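You operate a simulated robot arm through the tools that you are given. There is no shell and no other tool. Be economical: measure what you need, move in short steps, check, and stop when the job is done.

You are at the controls of a simulated robot arm. One attempt, no reset.

TASK
Put the yellow tube cap from the ply bench top in the basin and the blue tube cap on top of the beige wood block.

It is judged by the outcome, as a careful person would: the job done as asked, and still so three seconds after it is handed in. It fails if anything else is knocked over, pushed out of place, dropped, spilled or broken. A push-on lid holds only when it is set on centred and level and pressed home; a screw cap is set on level and turned clockwise until tight.

THE ROBOT
A 6-joint arm with a two-finger parallel gripper, fixed in place. Base frame: the origin is at the foot of the arm, x ahead of it, y to its left, z up; the work surface is at about z = 800. Readings come in mm, rad, newtons and seconds.
With the tool pointing down near the work surface it reaches from about 260 to 680 mm from the base axis. Its first joint turns from -1.152 to 1.152 rad. Payload 2.9 kg.
Tool frame: the origin (TCP) lies between the finger pads and is the grasp point; the fingertips stand 30 mm ahead of it; z points along the fingers, y is the line along which they close. The gripper opens to 110 mm. The fingers are 20 mm wide and 10 mm thick; the gripper's body (48 by 112 mm) begins 55 mm behind the TCP.
Orientation is that of the tool frame in the base frame, as a unit quaternion [w, x, y, z]. With the fingers straight down and closing along the base's y, the tool's x points along the base's -x, its y along +y and its z along -z.

THE INTERFACE
- The arm moves only by the tool play_rows. Its argument "deltas" is a list of rows, each a list of 7 numbers: the shift along the base's x, y, z in mm, then the turn, a rotation vector about the base's x, y, z in rad, then the opening, from 0 (shut) to 1 (fully open). In form: [[tx, ty, tz, rx, ry, rz, jaw], ...]. A call has 1 to 8 rows; each row shifts and turns the commanded pose from where the row before left it. A row lasts 0.2 s, in which the tool goes at most 50 mm and 0.15 rad; a call with a longer step from one row to the next is refused whole, and so is a gripper value outside its range. A pose out of reach is approached as far as the arm can. The call stops where the force on the tool passes 40 N (or 10 N more than at its start, if that is more) or the arm is blocked; 0.2 s more then pass. Each finger travels about 108 mm/s and halts on what it meets, pressing with about 31 N; the grip force reading is that of the motor and also rises with nothing between the fingers. The clock runs only during rows and for 0.2 s after the last one: add rows that do not move to give the fingers time. The reply holds the time, the measured pose of the TCP, the force on the tool along the base axes, the opening and the grip force, in the units named above and with some noise.
- Cameras (640 x 400 px; columns grow to the right, rows downward): "scene" is fixed at [86.4, 434.2, 1387]; the picture's right is [-0.76, -0.65, 0.00], its down [-0.40, 0.47, -0.78] and it looks along [0.51, -0.60, -0.62] (base axes); focal length 350 px, centre (320, 200). "wrist" rides on the gripper at [-36, 0, -57] in the tool frame; the picture's right is [0.00, -1.00, 0.00], its down [0.97, 0.00, -0.24] and it looks along [0.24, 0.00, 0.97] (tool axes); focal length 218 px, centre (320, 200).
- get_image(camera): a new picture of that camera. The clock stands still meanwhile.
- probe_pixels(camera, pixels): for up to 12 pixels [column, row] of the newest picture of that camera ("zoom" is the newest enlarged one), the place [x, y, z] in the base frame of the surface seen there, good to about 2 mm, but the place of the scene camera against the robot may be out by one fixed shift of up to 18 mm in any direction. The clock stands still meanwhile.
- inspect(camera, box): a new picture of the part [left, top, right, bottom] of that camera's present view, enlarged. The clock stands still meanwhile.
- job_done(): hands the job in; it is judged then, once.

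Keep the steps short. Do not move on a guess: measure, check each grasp and each placing, and mend mistakes. In all there are 60 turns and 22 pictures (those below and enlarged ones count). Leave the gripper open and the arm clear of the work at the hand-in unless told otherwise, and finish with a single line.

The tools are called after "Request:" as name(argument=value, ...) on one line, values as JSON. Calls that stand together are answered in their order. play_rows: Moves the arm, as the interface text tells. Its arguments: {"type":"object","properties":{"deltas":{"type":"array"}},"required":["deltas"]} The other tools are called the same way: get_image (camera) takes a picture; probe_pixels (camera, pixels) gives the place of the surface under pixels of a picture; inspect (camera, box) takes an enlarged picture of a part of a camera's view; job_done () hands the job in.

At the start:

```text
time: 0.0
ee_pos: [390.3, -3.5, 1099.1]
ee_rot: [0.0, -0.001, 1.0, 0.0]
wrist_force: [0.1, 0.2, 0.3]
opening: 110.1
grasp_force: 0.2
```

scene: 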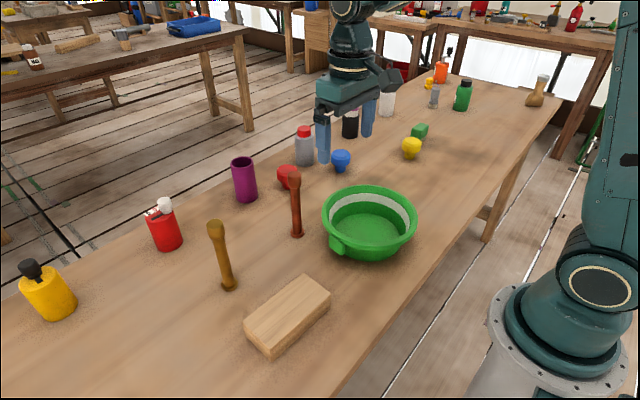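
wrist: 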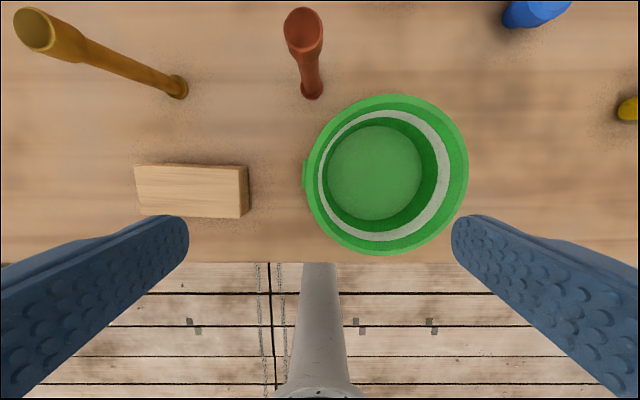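

I see a blue object at about (341,160), a yellow one at (411,147) and another small yellow one at (429,83). I'll enlarge that area to tell them apart.

Request:
inspect(camera="scene", box=[270, 60, 480, 190])

Request:
probe_pixels(camera="scene", pixels=[[411, 141], [411, 155], [341, 154], [341, 168], [429, 83], [287, 310], [248, 328], [308, 278], [328, 292], [270, 350], [368, 225], [420, 130]])

Request:
probe_pixels(camera="wrist", pixels=[[375, 175], [393, 98], [309, 180], [467, 180], [390, 252], [137, 168], [245, 170], [240, 214], [143, 212], [530, 10], [630, 108], [312, 90]])

```text
3.05 times, centred on (375, 125) of scene
```

zoom: 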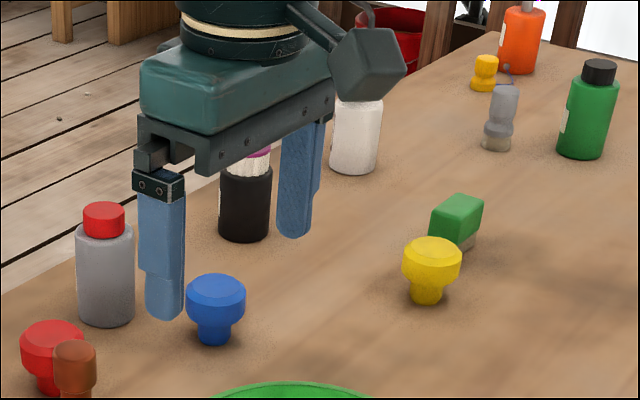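

```text
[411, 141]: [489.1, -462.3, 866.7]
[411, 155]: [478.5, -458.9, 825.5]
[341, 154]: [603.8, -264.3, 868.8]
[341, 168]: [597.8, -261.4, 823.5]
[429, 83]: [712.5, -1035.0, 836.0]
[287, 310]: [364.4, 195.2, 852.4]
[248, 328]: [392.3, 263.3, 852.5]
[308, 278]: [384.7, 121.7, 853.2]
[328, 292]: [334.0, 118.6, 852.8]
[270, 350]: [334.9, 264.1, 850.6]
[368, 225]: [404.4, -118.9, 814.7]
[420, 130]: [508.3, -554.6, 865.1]
```

```text
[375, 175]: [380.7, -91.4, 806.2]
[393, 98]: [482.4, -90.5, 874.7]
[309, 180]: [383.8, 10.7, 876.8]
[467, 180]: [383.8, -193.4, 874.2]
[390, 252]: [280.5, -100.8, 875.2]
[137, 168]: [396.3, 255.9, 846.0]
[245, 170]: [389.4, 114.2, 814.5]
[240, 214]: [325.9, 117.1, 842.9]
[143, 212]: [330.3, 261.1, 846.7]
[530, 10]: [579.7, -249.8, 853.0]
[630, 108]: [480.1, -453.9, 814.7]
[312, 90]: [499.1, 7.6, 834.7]
```

The blue cap stands near (600,-262) and the yellow near (485,-458). Both are mushroom-shaped: a wide head on a narrow stem. I'll move high between them to measure both with the wrist camera, since the scene camera may be shifted.

Request:
play_rows(deltas=[[18, -41, -6, 0, 0, 0, 1], [18, -41, -6, 0, 0, 0, 1], [18, -41, -6, 0, 0, 0, 1], [18, -41, -6, 0, 0, 0, 1], [18, -41, -6, 0, 0, 0, 1], [18, -41, -6, 0, 0, 0, 1], [18, -41, -6, 0, 0, 0, 1], [18, -41, -6, 0, 0, 0, 1]])

Request:
get_image(camera="wrist")

```text
time: 1.8
ee_pos: [534.1, -330.3, 1050.8]
ee_rot: [-0.001, 0.0, 1.0, 0.0]
wrist_force: [-0.4, -1.3, -0.2]
opening: 109.8
grasp_force: 0.1
```

```text
18 pictures are left
```

wrist: 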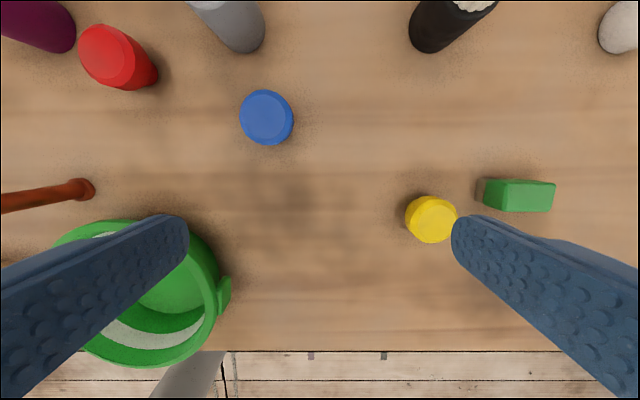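

Both caps are in view: blue at (267,117), yellow at (432,219), with a green block beside yellow at (515,195). I'll probe their edges.

Request:
probe_pixels(camera="wrist", pixels=[[267, 115], [246, 115], [288, 115], [267, 95], [267, 136], [433, 217], [411, 217], [450, 217], [433, 202], [433, 234], [485, 195], [500, 195]])

Request:
inspect(camera="wrist", box=[230, 70, 560, 276])

```text
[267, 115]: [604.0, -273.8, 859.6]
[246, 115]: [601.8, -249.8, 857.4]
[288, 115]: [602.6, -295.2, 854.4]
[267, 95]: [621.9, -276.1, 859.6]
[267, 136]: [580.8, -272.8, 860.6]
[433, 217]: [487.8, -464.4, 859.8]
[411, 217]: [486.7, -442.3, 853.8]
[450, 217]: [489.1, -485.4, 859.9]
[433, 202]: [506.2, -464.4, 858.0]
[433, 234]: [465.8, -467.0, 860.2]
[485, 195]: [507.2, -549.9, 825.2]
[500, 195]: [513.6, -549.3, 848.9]
```

```text
1.94 times, centred on (395, 173) of wrist
```

zoom: 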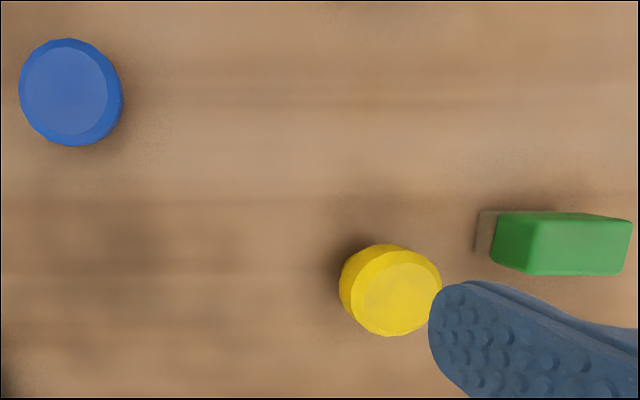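

The blue head is centred at about (602,-272), top at z≈860, about 50 mm wide. The yellow is at (487,-465), and the green block starts at y≈-545, so I'll use a partial opening there. Blue first: I'll move above it and go down to z≈890.

Request:
play_rows(deltas=[[34, 29, -21, 0, 0, 0, 0.9], [34, 29, -20, 0, 0, 0, 0.8], [0, 0, -40, 0, 0, 0, 0.8], [0, 0, -40, 0, 0, 0, 0.8], [0, 0, -40, 0, 0, 0, 0.8], [0, 0, 0, 0, 0, 0, 0.8]])

Request:
get_image(camera="wrist")

```text
time: 3.2
ee_pos: [601.9, -270.1, 889.6]
ee_rot: [0.0, 0.0, 1.0, 0.0]
wrist_force: [0.6, -0.2, -0.4]
opening: 87.9
grasp_force: 0.0
```

```text
16 pictures are left
```

wrist: 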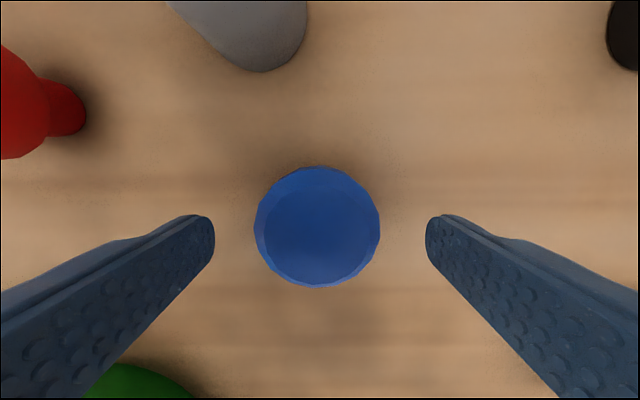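

The cap sits centred between the fingers. I'll probe its head to check the x centring.

Request:
probe_pixels(camera="wrist", pixels=[[318, 172], [318, 284], [260, 228], [376, 228], [318, 228]])

```text
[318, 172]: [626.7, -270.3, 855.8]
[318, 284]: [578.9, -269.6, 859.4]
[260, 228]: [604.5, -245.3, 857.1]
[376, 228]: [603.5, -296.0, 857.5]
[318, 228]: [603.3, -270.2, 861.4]
```

Centre is (603,-270), diameter about 53 mm. I'll go down to z≈843 and close.

Request:
play_rows(deltas=[[1, 0, -24, 0, 0, 0, 0.8], [0, 0, -23, 0, 0, 0, 0.8], [0, 0, 0, 0, 0, 0, 0.45], [0, 0, 0, 0, 0, 0, 0.3], [0, 0, 0, 0, 0, 0, 0.3], [0, 0, 0, 0, 0, 0, 0.3]])

```text
time: 4.6
ee_pos: [601.4, -271.4, 842.1]
ee_rot: [0.001, 0.0, 1.0, 0.0]
wrist_force: [-1.3, -0.3, 0.0]
opening: 56.4
grasp_force: 30.7
```

Gripped: the opening stopped at 56 mm with 31 N. I'll lift and look.

Request:
play_rows(deltas=[[0, 0, 15, 0, 0, 0, 0.3], [0, 0, 35, 0, 0, 0, 0.3], [0, 0, 45, 0, 0, 0, 0.3], [0, 0, 45, 0, 0, 0, 0.3], [0, 0, 45, 0, 0, 0, 0.3]])

Request:
inspect(camera="scene", box=[240, 40, 450, 190])

```text
time: 5.8
ee_pos: [602.8, -271.1, 1029.1]
ee_rot: [0.002, 0.0, 1.0, -0.002]
wrist_force: [-0.6, 0.2, 1.3]
opening: 56.2
grasp_force: 31.1
```

```text
2.67 times, centred on (345, 115) of scene
```

zoom: 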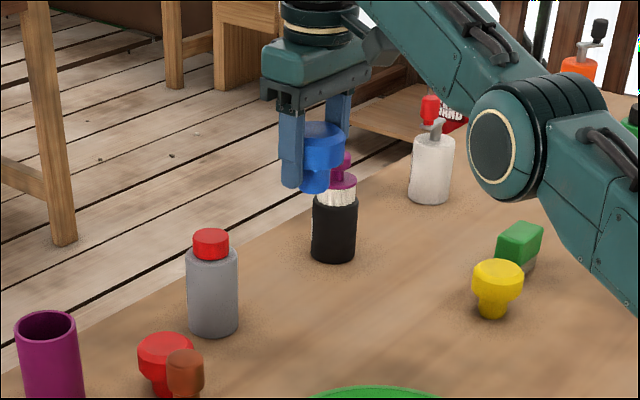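

Held upright. Now I'll travel at z≈1030 toward the block, centred near (361,188).

Request:
play_rows(deltas=[[-20, 38, 0, 0, 0, 0, 0.3], [-20, 38, 0, 0, 0, 0, 0.3], [-20, 38, 0, 0, 0, 0, 0.3], [-20, 38, 0, 0, 0, 0, 0.3], [-20, 38, 0, 0, 0, 0, 0.3], [-20, 38, 0, 0, 0, 0, 0.3], [-20, 38, 0, 0, 0, 0, 0.3], [-20, 38, 0, 0, 0, 0, 0.3]])

Request:
play_rows(deltas=[[-20, 38, 0, 0, 0, 0, 0.3], [-20, 38, 0, 0, 0, 0, 0.3], [-20, 38, 0, 0, 0, 0, 0.3], [-20, 38, 0, 0, 0, 0, 0.3], [0, 0, 0, 0, 0, 0, 0.3]])

Request:
get_image(camera="wrist")

```text
time: 7.6
ee_pos: [443.2, 33.0, 1026.2]
ee_rot: [0.0, 0.0, 1.0, 0.0]
wrist_force: [-0.4, 0.3, 0.1]
opening: 56.3
grasp_force: 30.9
```

```text
time: 8.8
ee_pos: [362.7, 184.9, 1027.7]
ee_rot: [0.001, 0.0, 1.0, -0.001]
wrist_force: [-0.9, 0.7, -0.4]
opening: 56.0
grasp_force: 31.3
```

```text
14 pictures are left
```

wrist: 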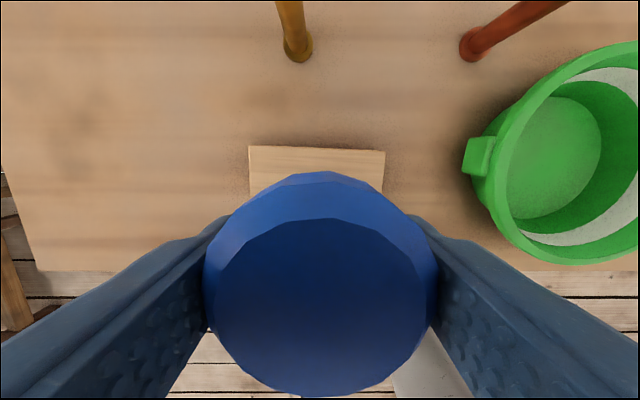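

The block's far edge is visible at row 148 between columns 250 and 384. I'll probe it, and the cap top too.

Request:
probe_pixels(camera="wrist", pixels=[[252, 150], [381, 154], [253, 185], [380, 185], [320, 156], [320, 310], [320, 225], [320, 385], [250, 310], [390, 310]])

```text
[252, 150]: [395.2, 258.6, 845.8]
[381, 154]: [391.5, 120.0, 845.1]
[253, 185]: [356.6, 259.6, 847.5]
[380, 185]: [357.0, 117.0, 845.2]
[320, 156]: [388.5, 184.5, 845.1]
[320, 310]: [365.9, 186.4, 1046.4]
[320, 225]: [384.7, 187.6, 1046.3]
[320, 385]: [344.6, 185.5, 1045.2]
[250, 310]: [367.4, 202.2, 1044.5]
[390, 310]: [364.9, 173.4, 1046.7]
```

The block top is z≈846, spanning x 328–396 and y 117–260. The cap bottom is about 42 mm below the TCP, so contact comes at TCP z≈888. I'll go down to about 895.

Request:
play_rows(deltas=[[-2, 2, -35, 0, 0, 0, 0.3], [0, 0, -35, 0, 0, 0, 0.3], [0, 0, -35, 0, 0, 0, 0.3], [0, 0, -20, 0, 0, 0, 0.3], [0, 0, -7, 0, 0, 0, 0.3], [0, 0, 0, 0, 0, 0, 0.3]])

Request:
inspect(camera="scene", box=[200, 180, 400, 370])

```text
time: 10.2
ee_pos: [362.3, 185.4, 896.4]
ee_rot: [0.0, 0.0, 1.0, 0.0]
wrist_force: [0.4, 0.4, 0.1]
opening: 56.1
grasp_force: 30.7
```

```text
2.11 times, centred on (300, 275) of scene
```

zoom: 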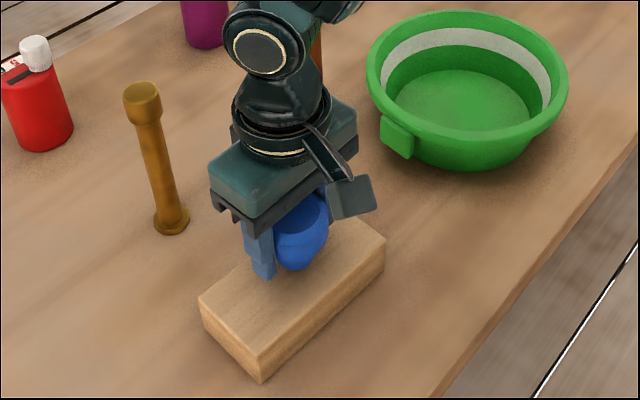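

The cap is above the block with a few mm to go. I'll lower it in small steps and watch the force.

Request:
play_rows(deltas=[[0, 0, -3, 0, 0, 0, 0.3], [0, 0, -3, 0, 0, 0, 0.3], [0, 0, -1, 0, 0, 0, 0.3], [0, 0, 0, 0, 0, 0, 0.3]])

```text
time: 11.2
ee_pos: [362.0, 186.0, 888.3]
ee_rot: [0.0, 0.001, 1.0, 0.0]
wrist_force: [0.3, 0.0, -0.7]
opening: 56.3
grasp_force: 30.8
```

Request:
play_rows(deltas=[[0, 0, -1, 0, 0, 0, 0.3], [0, 0, 0, 0, 0, 0, 0.3]])

```text
time: 11.8
ee_pos: [362.0, 186.0, 887.1]
ee_rot: [0.0, 0.0, 1.0, 0.0]
wrist_force: [-1.0, 0.2, 0.1]
opening: 56.2
grasp_force: 30.7
```

No clear contact yet, so I'll go down another 1 mm at a time.

Request:
play_rows(deltas=[[0, 0, -1, 0, 0, 0, 0.3], [0, 0, 0, 0, 0, 0, 0.3]])

Request:
play_rows(deltas=[[0, 0, -1, 0, 0, 0, 0.3], [0, 0, 0, 0, 0, 0, 0.3]])

```text
time: 12.4
ee_pos: [361.6, 186.7, 887.5]
ee_rot: [0.0, 0.0, 1.0, 0.0]
wrist_force: [0.5, 0.0, 0.9]
opening: 56.2
grasp_force: 30.9
```

```text
time: 13.0
ee_pos: [362.9, 187.0, 887.9]
ee_rot: [0.002, 0.0, 1.0, 0.001]
wrist_force: [-2.4, 2.0, 21.6]
opening: 56.3
grasp_force: 31.5
```

Contact: 21.6 N upward. I'll ease off 1 mm, open slowly, then rise.

Request:
play_rows(deltas=[[0, 0, 1, 0, 0, 0, 0.3], [0, 0, 0, 0, 0, 0, 0.55], [0, 0, 0, 0, 0, 0, 0.65], [0, 0, 0, 0, 0, 0, 0.8], [0, 0, 0, 0, 0, 0, 0.8], [0, 0, 40, 0, 0, 0, 0.8], [0, 0, 50, 0, 0, 0, 0.8], [0, 0, 50, 0, 0, 0, 0.8]])

Request:
get_image(camera="wrist")

```text
time: 14.8
ee_pos: [361.3, 181.9, 1029.3]
ee_rot: [0.0, 0.0, 1.0, 0.0]
wrist_force: [-0.1, 0.5, -0.6]
opening: 87.8
grasp_force: 0.0
```

```text
12 pictures are left
```

wrist: 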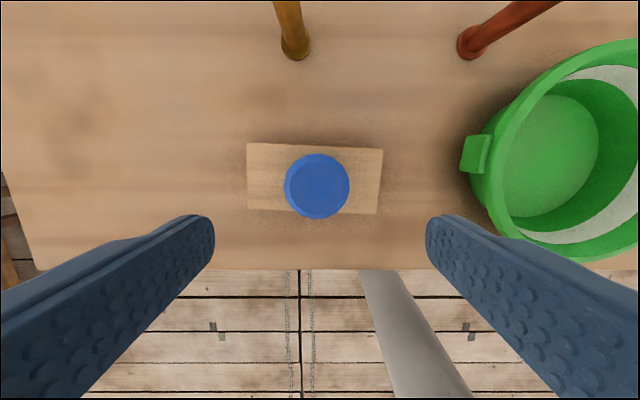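

The blue cap stands on the block. Now I'll travel high to the yellow cap.

Request:
play_rows(deltas=[[12, -41, 0, 0, 0, 0, 0.8], [12, -41, 0, 0, 0, 0, 0.8], [12, -41, 0, 0, 0, 0, 0.8], [12, -41, 0, 0, 0, 0, 0.8], [12, -41, 0, 0, 0, 0, 0.8], [12, -41, 0, 0, 0, 0, 0.8], [12, -41, 0, 0, 0, 0, 0.8], [12, -41, 0, 0, 0, 0, 0.8]])

Request:
play_rows(deltas=[[4, -40, -5, 0, 0, 0, 0.8], [4, -40, -5, 0, 0, 0, 0.8], [4, -40, -5, 0, 0, 0, 0.8], [4, -40, -5, 0, 0, 0, 0.8], [4, -40, -5, 0, 0, 0, 0.8], [4, -40, -5, 0, 0, 0, 0.8], [4, -40, -5, 0, 0, 0, 0.8], [0, -37, -5, 0, 0, 0, 0.8]])

Request:
get_image(camera="wrist")

```text
time: 16.6
ee_pos: [456.7, -144.1, 1025.3]
ee_rot: [0.001, 0.0, 1.0, 0.0]
wrist_force: [-0.5, -0.9, -0.6]
opening: 88.3
grasp_force: 0.0
```

```text
time: 18.4
ee_pos: [485.2, -459.8, 985.7]
ee_rot: [0.0, 0.0, 1.0, 0.0]
wrist_force: [-0.4, 0.4, 1.0]
opening: 88.1
grasp_force: 0.0
```

```text
11 pictures are left
```

wrist: 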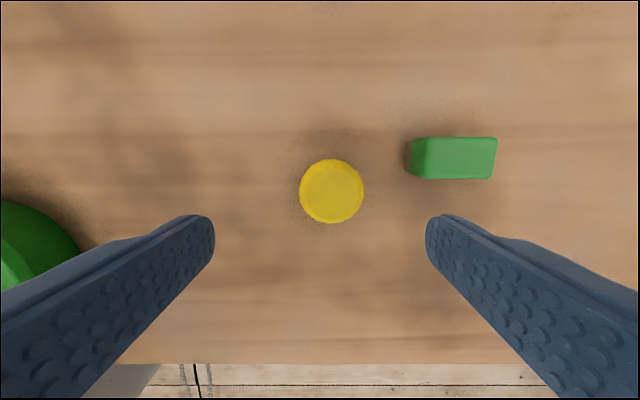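

Request:
probe_pixels(camera="wrist", pixels=[[332, 190], [302, 190], [361, 190], [332, 163], [332, 218], [409, 160], [415, 175], [408, 142]])

```text
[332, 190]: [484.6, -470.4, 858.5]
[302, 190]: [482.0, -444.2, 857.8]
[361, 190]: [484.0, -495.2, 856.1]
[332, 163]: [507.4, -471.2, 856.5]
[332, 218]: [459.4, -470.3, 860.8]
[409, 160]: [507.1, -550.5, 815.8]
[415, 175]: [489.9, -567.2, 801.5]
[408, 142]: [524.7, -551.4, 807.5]
```

Yellow is centred at (484,-470) and the green block starts at y≈-548. With a 79 mm opening the finger stays clear. I'll shift and go down to about z=890 first.

Request:
play_rows(deltas=[[-1, -10, -20, 0, 0, 0, 0.72], [0, 0, -40, 0, 0, 0, 0.72], [0, 0, -35, 0, 0, 0, 0.72], [0, 0, 0, 0, 0, 0, 0.72]])

Request:
get_image(camera="wrist")

Request:
probe_pixels(camera="wrist", pixels=[[320, 228], [265, 228], [375, 228], [320, 175], [320, 280]])

```text
time: 19.4
ee_pos: [483.6, -471.0, 891.7]
ee_rot: [-0.001, 0.0, 1.0, 0.0]
wrist_force: [-0.4, 0.1, 1.0]
opening: 79.3
grasp_force: 0.1
```

```text
10 pictures are left
```

wrist: 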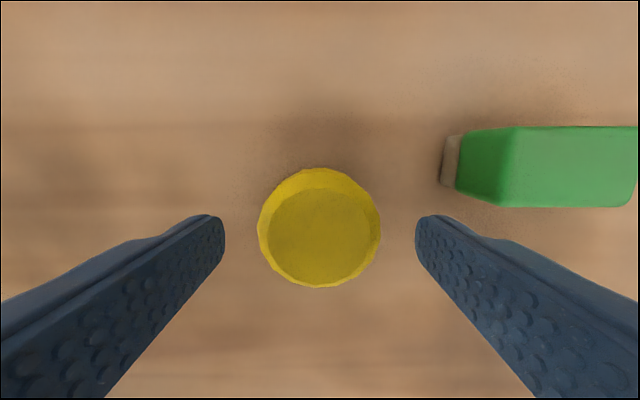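

```text
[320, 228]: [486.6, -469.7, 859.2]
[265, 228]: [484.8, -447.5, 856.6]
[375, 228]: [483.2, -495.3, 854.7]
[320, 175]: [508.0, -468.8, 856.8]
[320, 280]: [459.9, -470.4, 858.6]
```

Centred. I'll go down to z≈843 and close.

Request:
play_rows(deltas=[[0, 0, -25, 0, 0, 0, 0.72], [0, 0, -23, 0, 0, 0, 0.72], [0, 0, 0, 0, 0, 0, 0.45], [0, 0, 0, 0, 0, 0, 0.3], [0, 0, 0, 0, 0, 0, 0.3], [0, 0, 0, 0, 0, 0, 0.3]])

```text
time: 20.8
ee_pos: [484.7, -468.8, 844.5]
ee_rot: [0.0, 0.001, 1.0, 0.0]
wrist_force: [-0.1, 0.2, 0.2]
opening: 56.4
grasp_force: 31.1
```

Gripped at 56 mm with 31 N. I'll lift, then travel toward the basin centre (382,-92).

Request:
play_rows(deltas=[[0, 0, 15, 0, 0, 0, 0.3], [0, 0, 35, 0, 0, 0, 0.3], [0, 0, 45, 0, 0, 0, 0.3], [0, 0, 45, 0, 0, 0, 0.3], [0, 0, 20, 0, 0, 0, 0.3]])

Request:
play_rows(deltas=[[-11, 41, 0, 0, 0, 0, 0.3], [-11, 41, 0, 0, 0, 0, 0.3], [-11, 41, 0, 0, 0, 0, 0.3], [-11, 41, 0, 0, 0, 0, 0.3], [-11, 41, 0, 0, 0, 0, 0.3], [-11, 41, 0, 0, 0, 0, 0.3], [-11, 41, 0, 0, 0, 0, 0.3], [-11, 41, 0, 0, 0, 0, 0.3]])

Request:
play_rows(deltas=[[-11, 40, 0, 0, 0, 0, 0.3], [-3, 10, 0, 0, 0, 0, 0.3], [0, 0, 0, 0, 0, 0, 0.3]])

Request:
get_image(camera="wrist")

```text
time: 22.0
ee_pos: [478.6, -463.5, 1003.6]
ee_rot: [0.001, 0.0, 1.0, 0.0]
wrist_force: [1.1, 0.4, 0.7]
opening: 56.3
grasp_force: 31.0
out of reach, approached as far as the arm can: row 4, 5
```

```text
time: 23.8
ee_pos: [389.1, -133.2, 1001.1]
ee_rot: [0.0, 0.0, 1.0, 0.0]
wrist_force: [0.0, -0.5, -0.6]
opening: 56.2
grasp_force: 31.4
```

```text
time: 24.6
ee_pos: [376.0, -84.2, 999.6]
ee_rot: [0.0, 0.0, 1.0, 0.001]
wrist_force: [0.4, 0.1, 0.6]
opening: 55.9
grasp_force: 30.9
```

```text
9 pictures are left
```

wrist: 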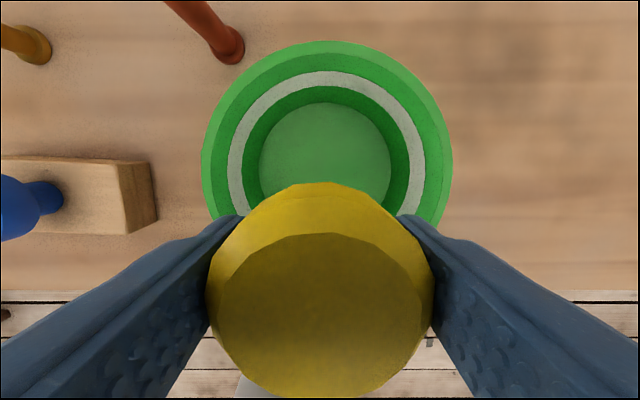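

The basin is below. I'll probe its rim and floor edges to check finger clearance.

Request:
probe_pixels(camera="wrist", pixels=[[326, 43], [326, 62], [326, 80], [326, 108], [326, 150], [262, 150], [388, 150], [240, 150], [416, 150], [204, 150], [450, 150], [220, 150]])

```text
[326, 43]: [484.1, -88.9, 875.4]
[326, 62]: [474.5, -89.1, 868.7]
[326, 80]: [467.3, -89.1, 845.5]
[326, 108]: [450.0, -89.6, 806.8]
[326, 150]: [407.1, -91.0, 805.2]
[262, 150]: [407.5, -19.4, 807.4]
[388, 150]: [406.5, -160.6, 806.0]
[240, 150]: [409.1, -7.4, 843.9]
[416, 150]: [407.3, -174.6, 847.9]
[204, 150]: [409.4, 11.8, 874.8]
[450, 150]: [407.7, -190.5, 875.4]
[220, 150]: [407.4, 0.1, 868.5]
```

Basin centre is (382,-91), floor z≈806 with about 72 mm radius, rim z≈875, so there is room for fingers and body. Contact is expected at TCP z≈850. I'll centre and go down to about 858.

Request:
play_rows(deltas=[[6, -6, -30, 0, 0, 0, 0.3], [0, 0, -40, 0, 0, 0, 0.3], [0, 0, -40, 0, 0, 0, 0.3], [0, 0, -20, 0, 0, 0, 0.3], [0, 0, -11, 0, 0, 0, 0.3], [0, 0, 0, 0, 0, 0, 0.3]])

Request:
play_rows(deltas=[[0, 0, -3, 0, 0, 0, 0.3], [0, 0, -3, 0, 0, 0, 0.3], [0, 0, 0, 0, 0, 0, 0.3]])

```text
time: 26.0
ee_pos: [382.3, -91.1, 860.6]
ee_rot: [0.0, 0.0, 1.0, 0.0]
wrist_force: [0.3, 0.4, -0.4]
opening: 56.2
grasp_force: 30.6
```

```text
time: 26.8
ee_pos: [381.8, -91.8, 854.4]
ee_rot: [0.0, 0.0, 1.0, 0.0]
wrist_force: [0.1, 0.5, -0.3]
opening: 56.0
grasp_force: 30.9
```

No contact yet at 854; I'll continue in small steps.

Request:
play_rows(deltas=[[0, 0, -2, 0, 0, 0, 0.3], [0, 0, 0, 0, 0, 0, 0.3]])

Request:
play_rows(deltas=[[0, 0, -1.5, 0, 0, 0, 0.3], [0, 0, 0, 0, 0, 0, 0.3]])

Request:
play_rows(deltas=[[0, 0, -1, 0, 0, 0, 0.3], [0, 0, 0, 0, 0, 0, 0.3]])

```text
time: 27.4
ee_pos: [381.2, -92.1, 852.6]
ee_rot: [0.0, 0.001, 1.0, 0.0]
wrist_force: [0.5, 0.5, -0.7]
opening: 56.2
grasp_force: 30.8
```

```text
time: 28.0
ee_pos: [383.0, -91.3, 851.9]
ee_rot: [0.0, 0.0, 1.0, -0.001]
wrist_force: [0.1, 0.1, -0.1]
opening: 56.1
grasp_force: 31.3
```

```text
time: 28.6
ee_pos: [382.5, -92.3, 849.6]
ee_rot: [0.0, 0.0, 1.0, 0.0]
wrist_force: [0.4, 0.5, -0.5]
opening: 56.3
grasp_force: 31.5
```

Request:
play_rows(deltas=[[0, 0, -1, 0, 0, 0, 0.3], [0, 0, 0, 0, 0, 0, 0.3]])

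```text
time: 29.2
ee_pos: [383.0, -91.9, 849.5]
ee_rot: [0.0, 0.0, 1.0, 0.0]
wrist_force: [0.2, 0.8, 8.2]
opening: 56.1
grasp_force: 30.4
```

Contact at 8 N. I'll open gently to 80 mm and rise straight up.

Request:
play_rows(deltas=[[0, 0, 0, 0, 0, 0, 0.55], [0, 0, 0, 0, 0, 0, 0.65], [0, 0, 0, 0, 0, 0, 0.72], [0, 0, 0, 0, 0, 0, 0.72], [0, 0, 35, 0, 0, 0, 0.72], [0, 0, 50, 0, 0, 0, 0.72], [0, 0, 50, 0, 0, 0, 0.72], [0, 0, 50, 0, 0, 0, 1]])

Request:
get_image(camera="wrist")

Request:
get_image(camera="scene")

```text
time: 31.0
ee_pos: [381.1, -92.2, 1035.8]
ee_rot: [0.0, 0.0, 1.0, 0.0]
wrist_force: [-0.4, -0.2, 0.2]
opening: 109.9
grasp_force: 0.1
```

```text
8 pictures are left
```

wrist: 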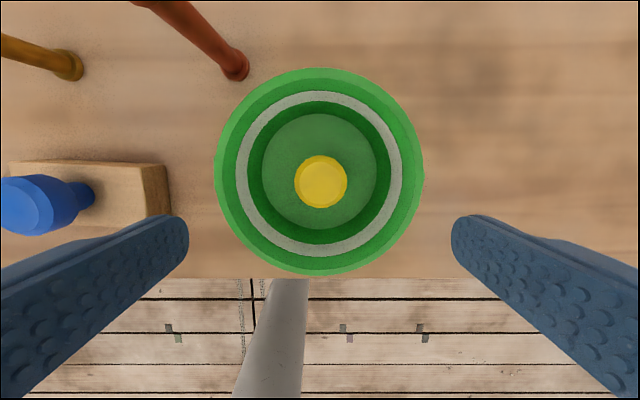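

```text
7 pictures are left
```

scene: 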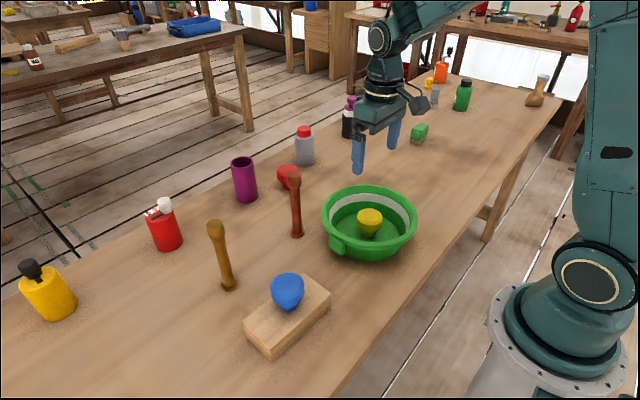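

Both caps stand upright where they were asked for. The gripper is open and clear, and nothing else has moved. Handing in.

Request:
job_done()

```text
The job is handed in.
```

The yellow tube cap is in the basin and the blue tube cap is on top of the beige wood block; both stand upright and nothing else was disturbed.
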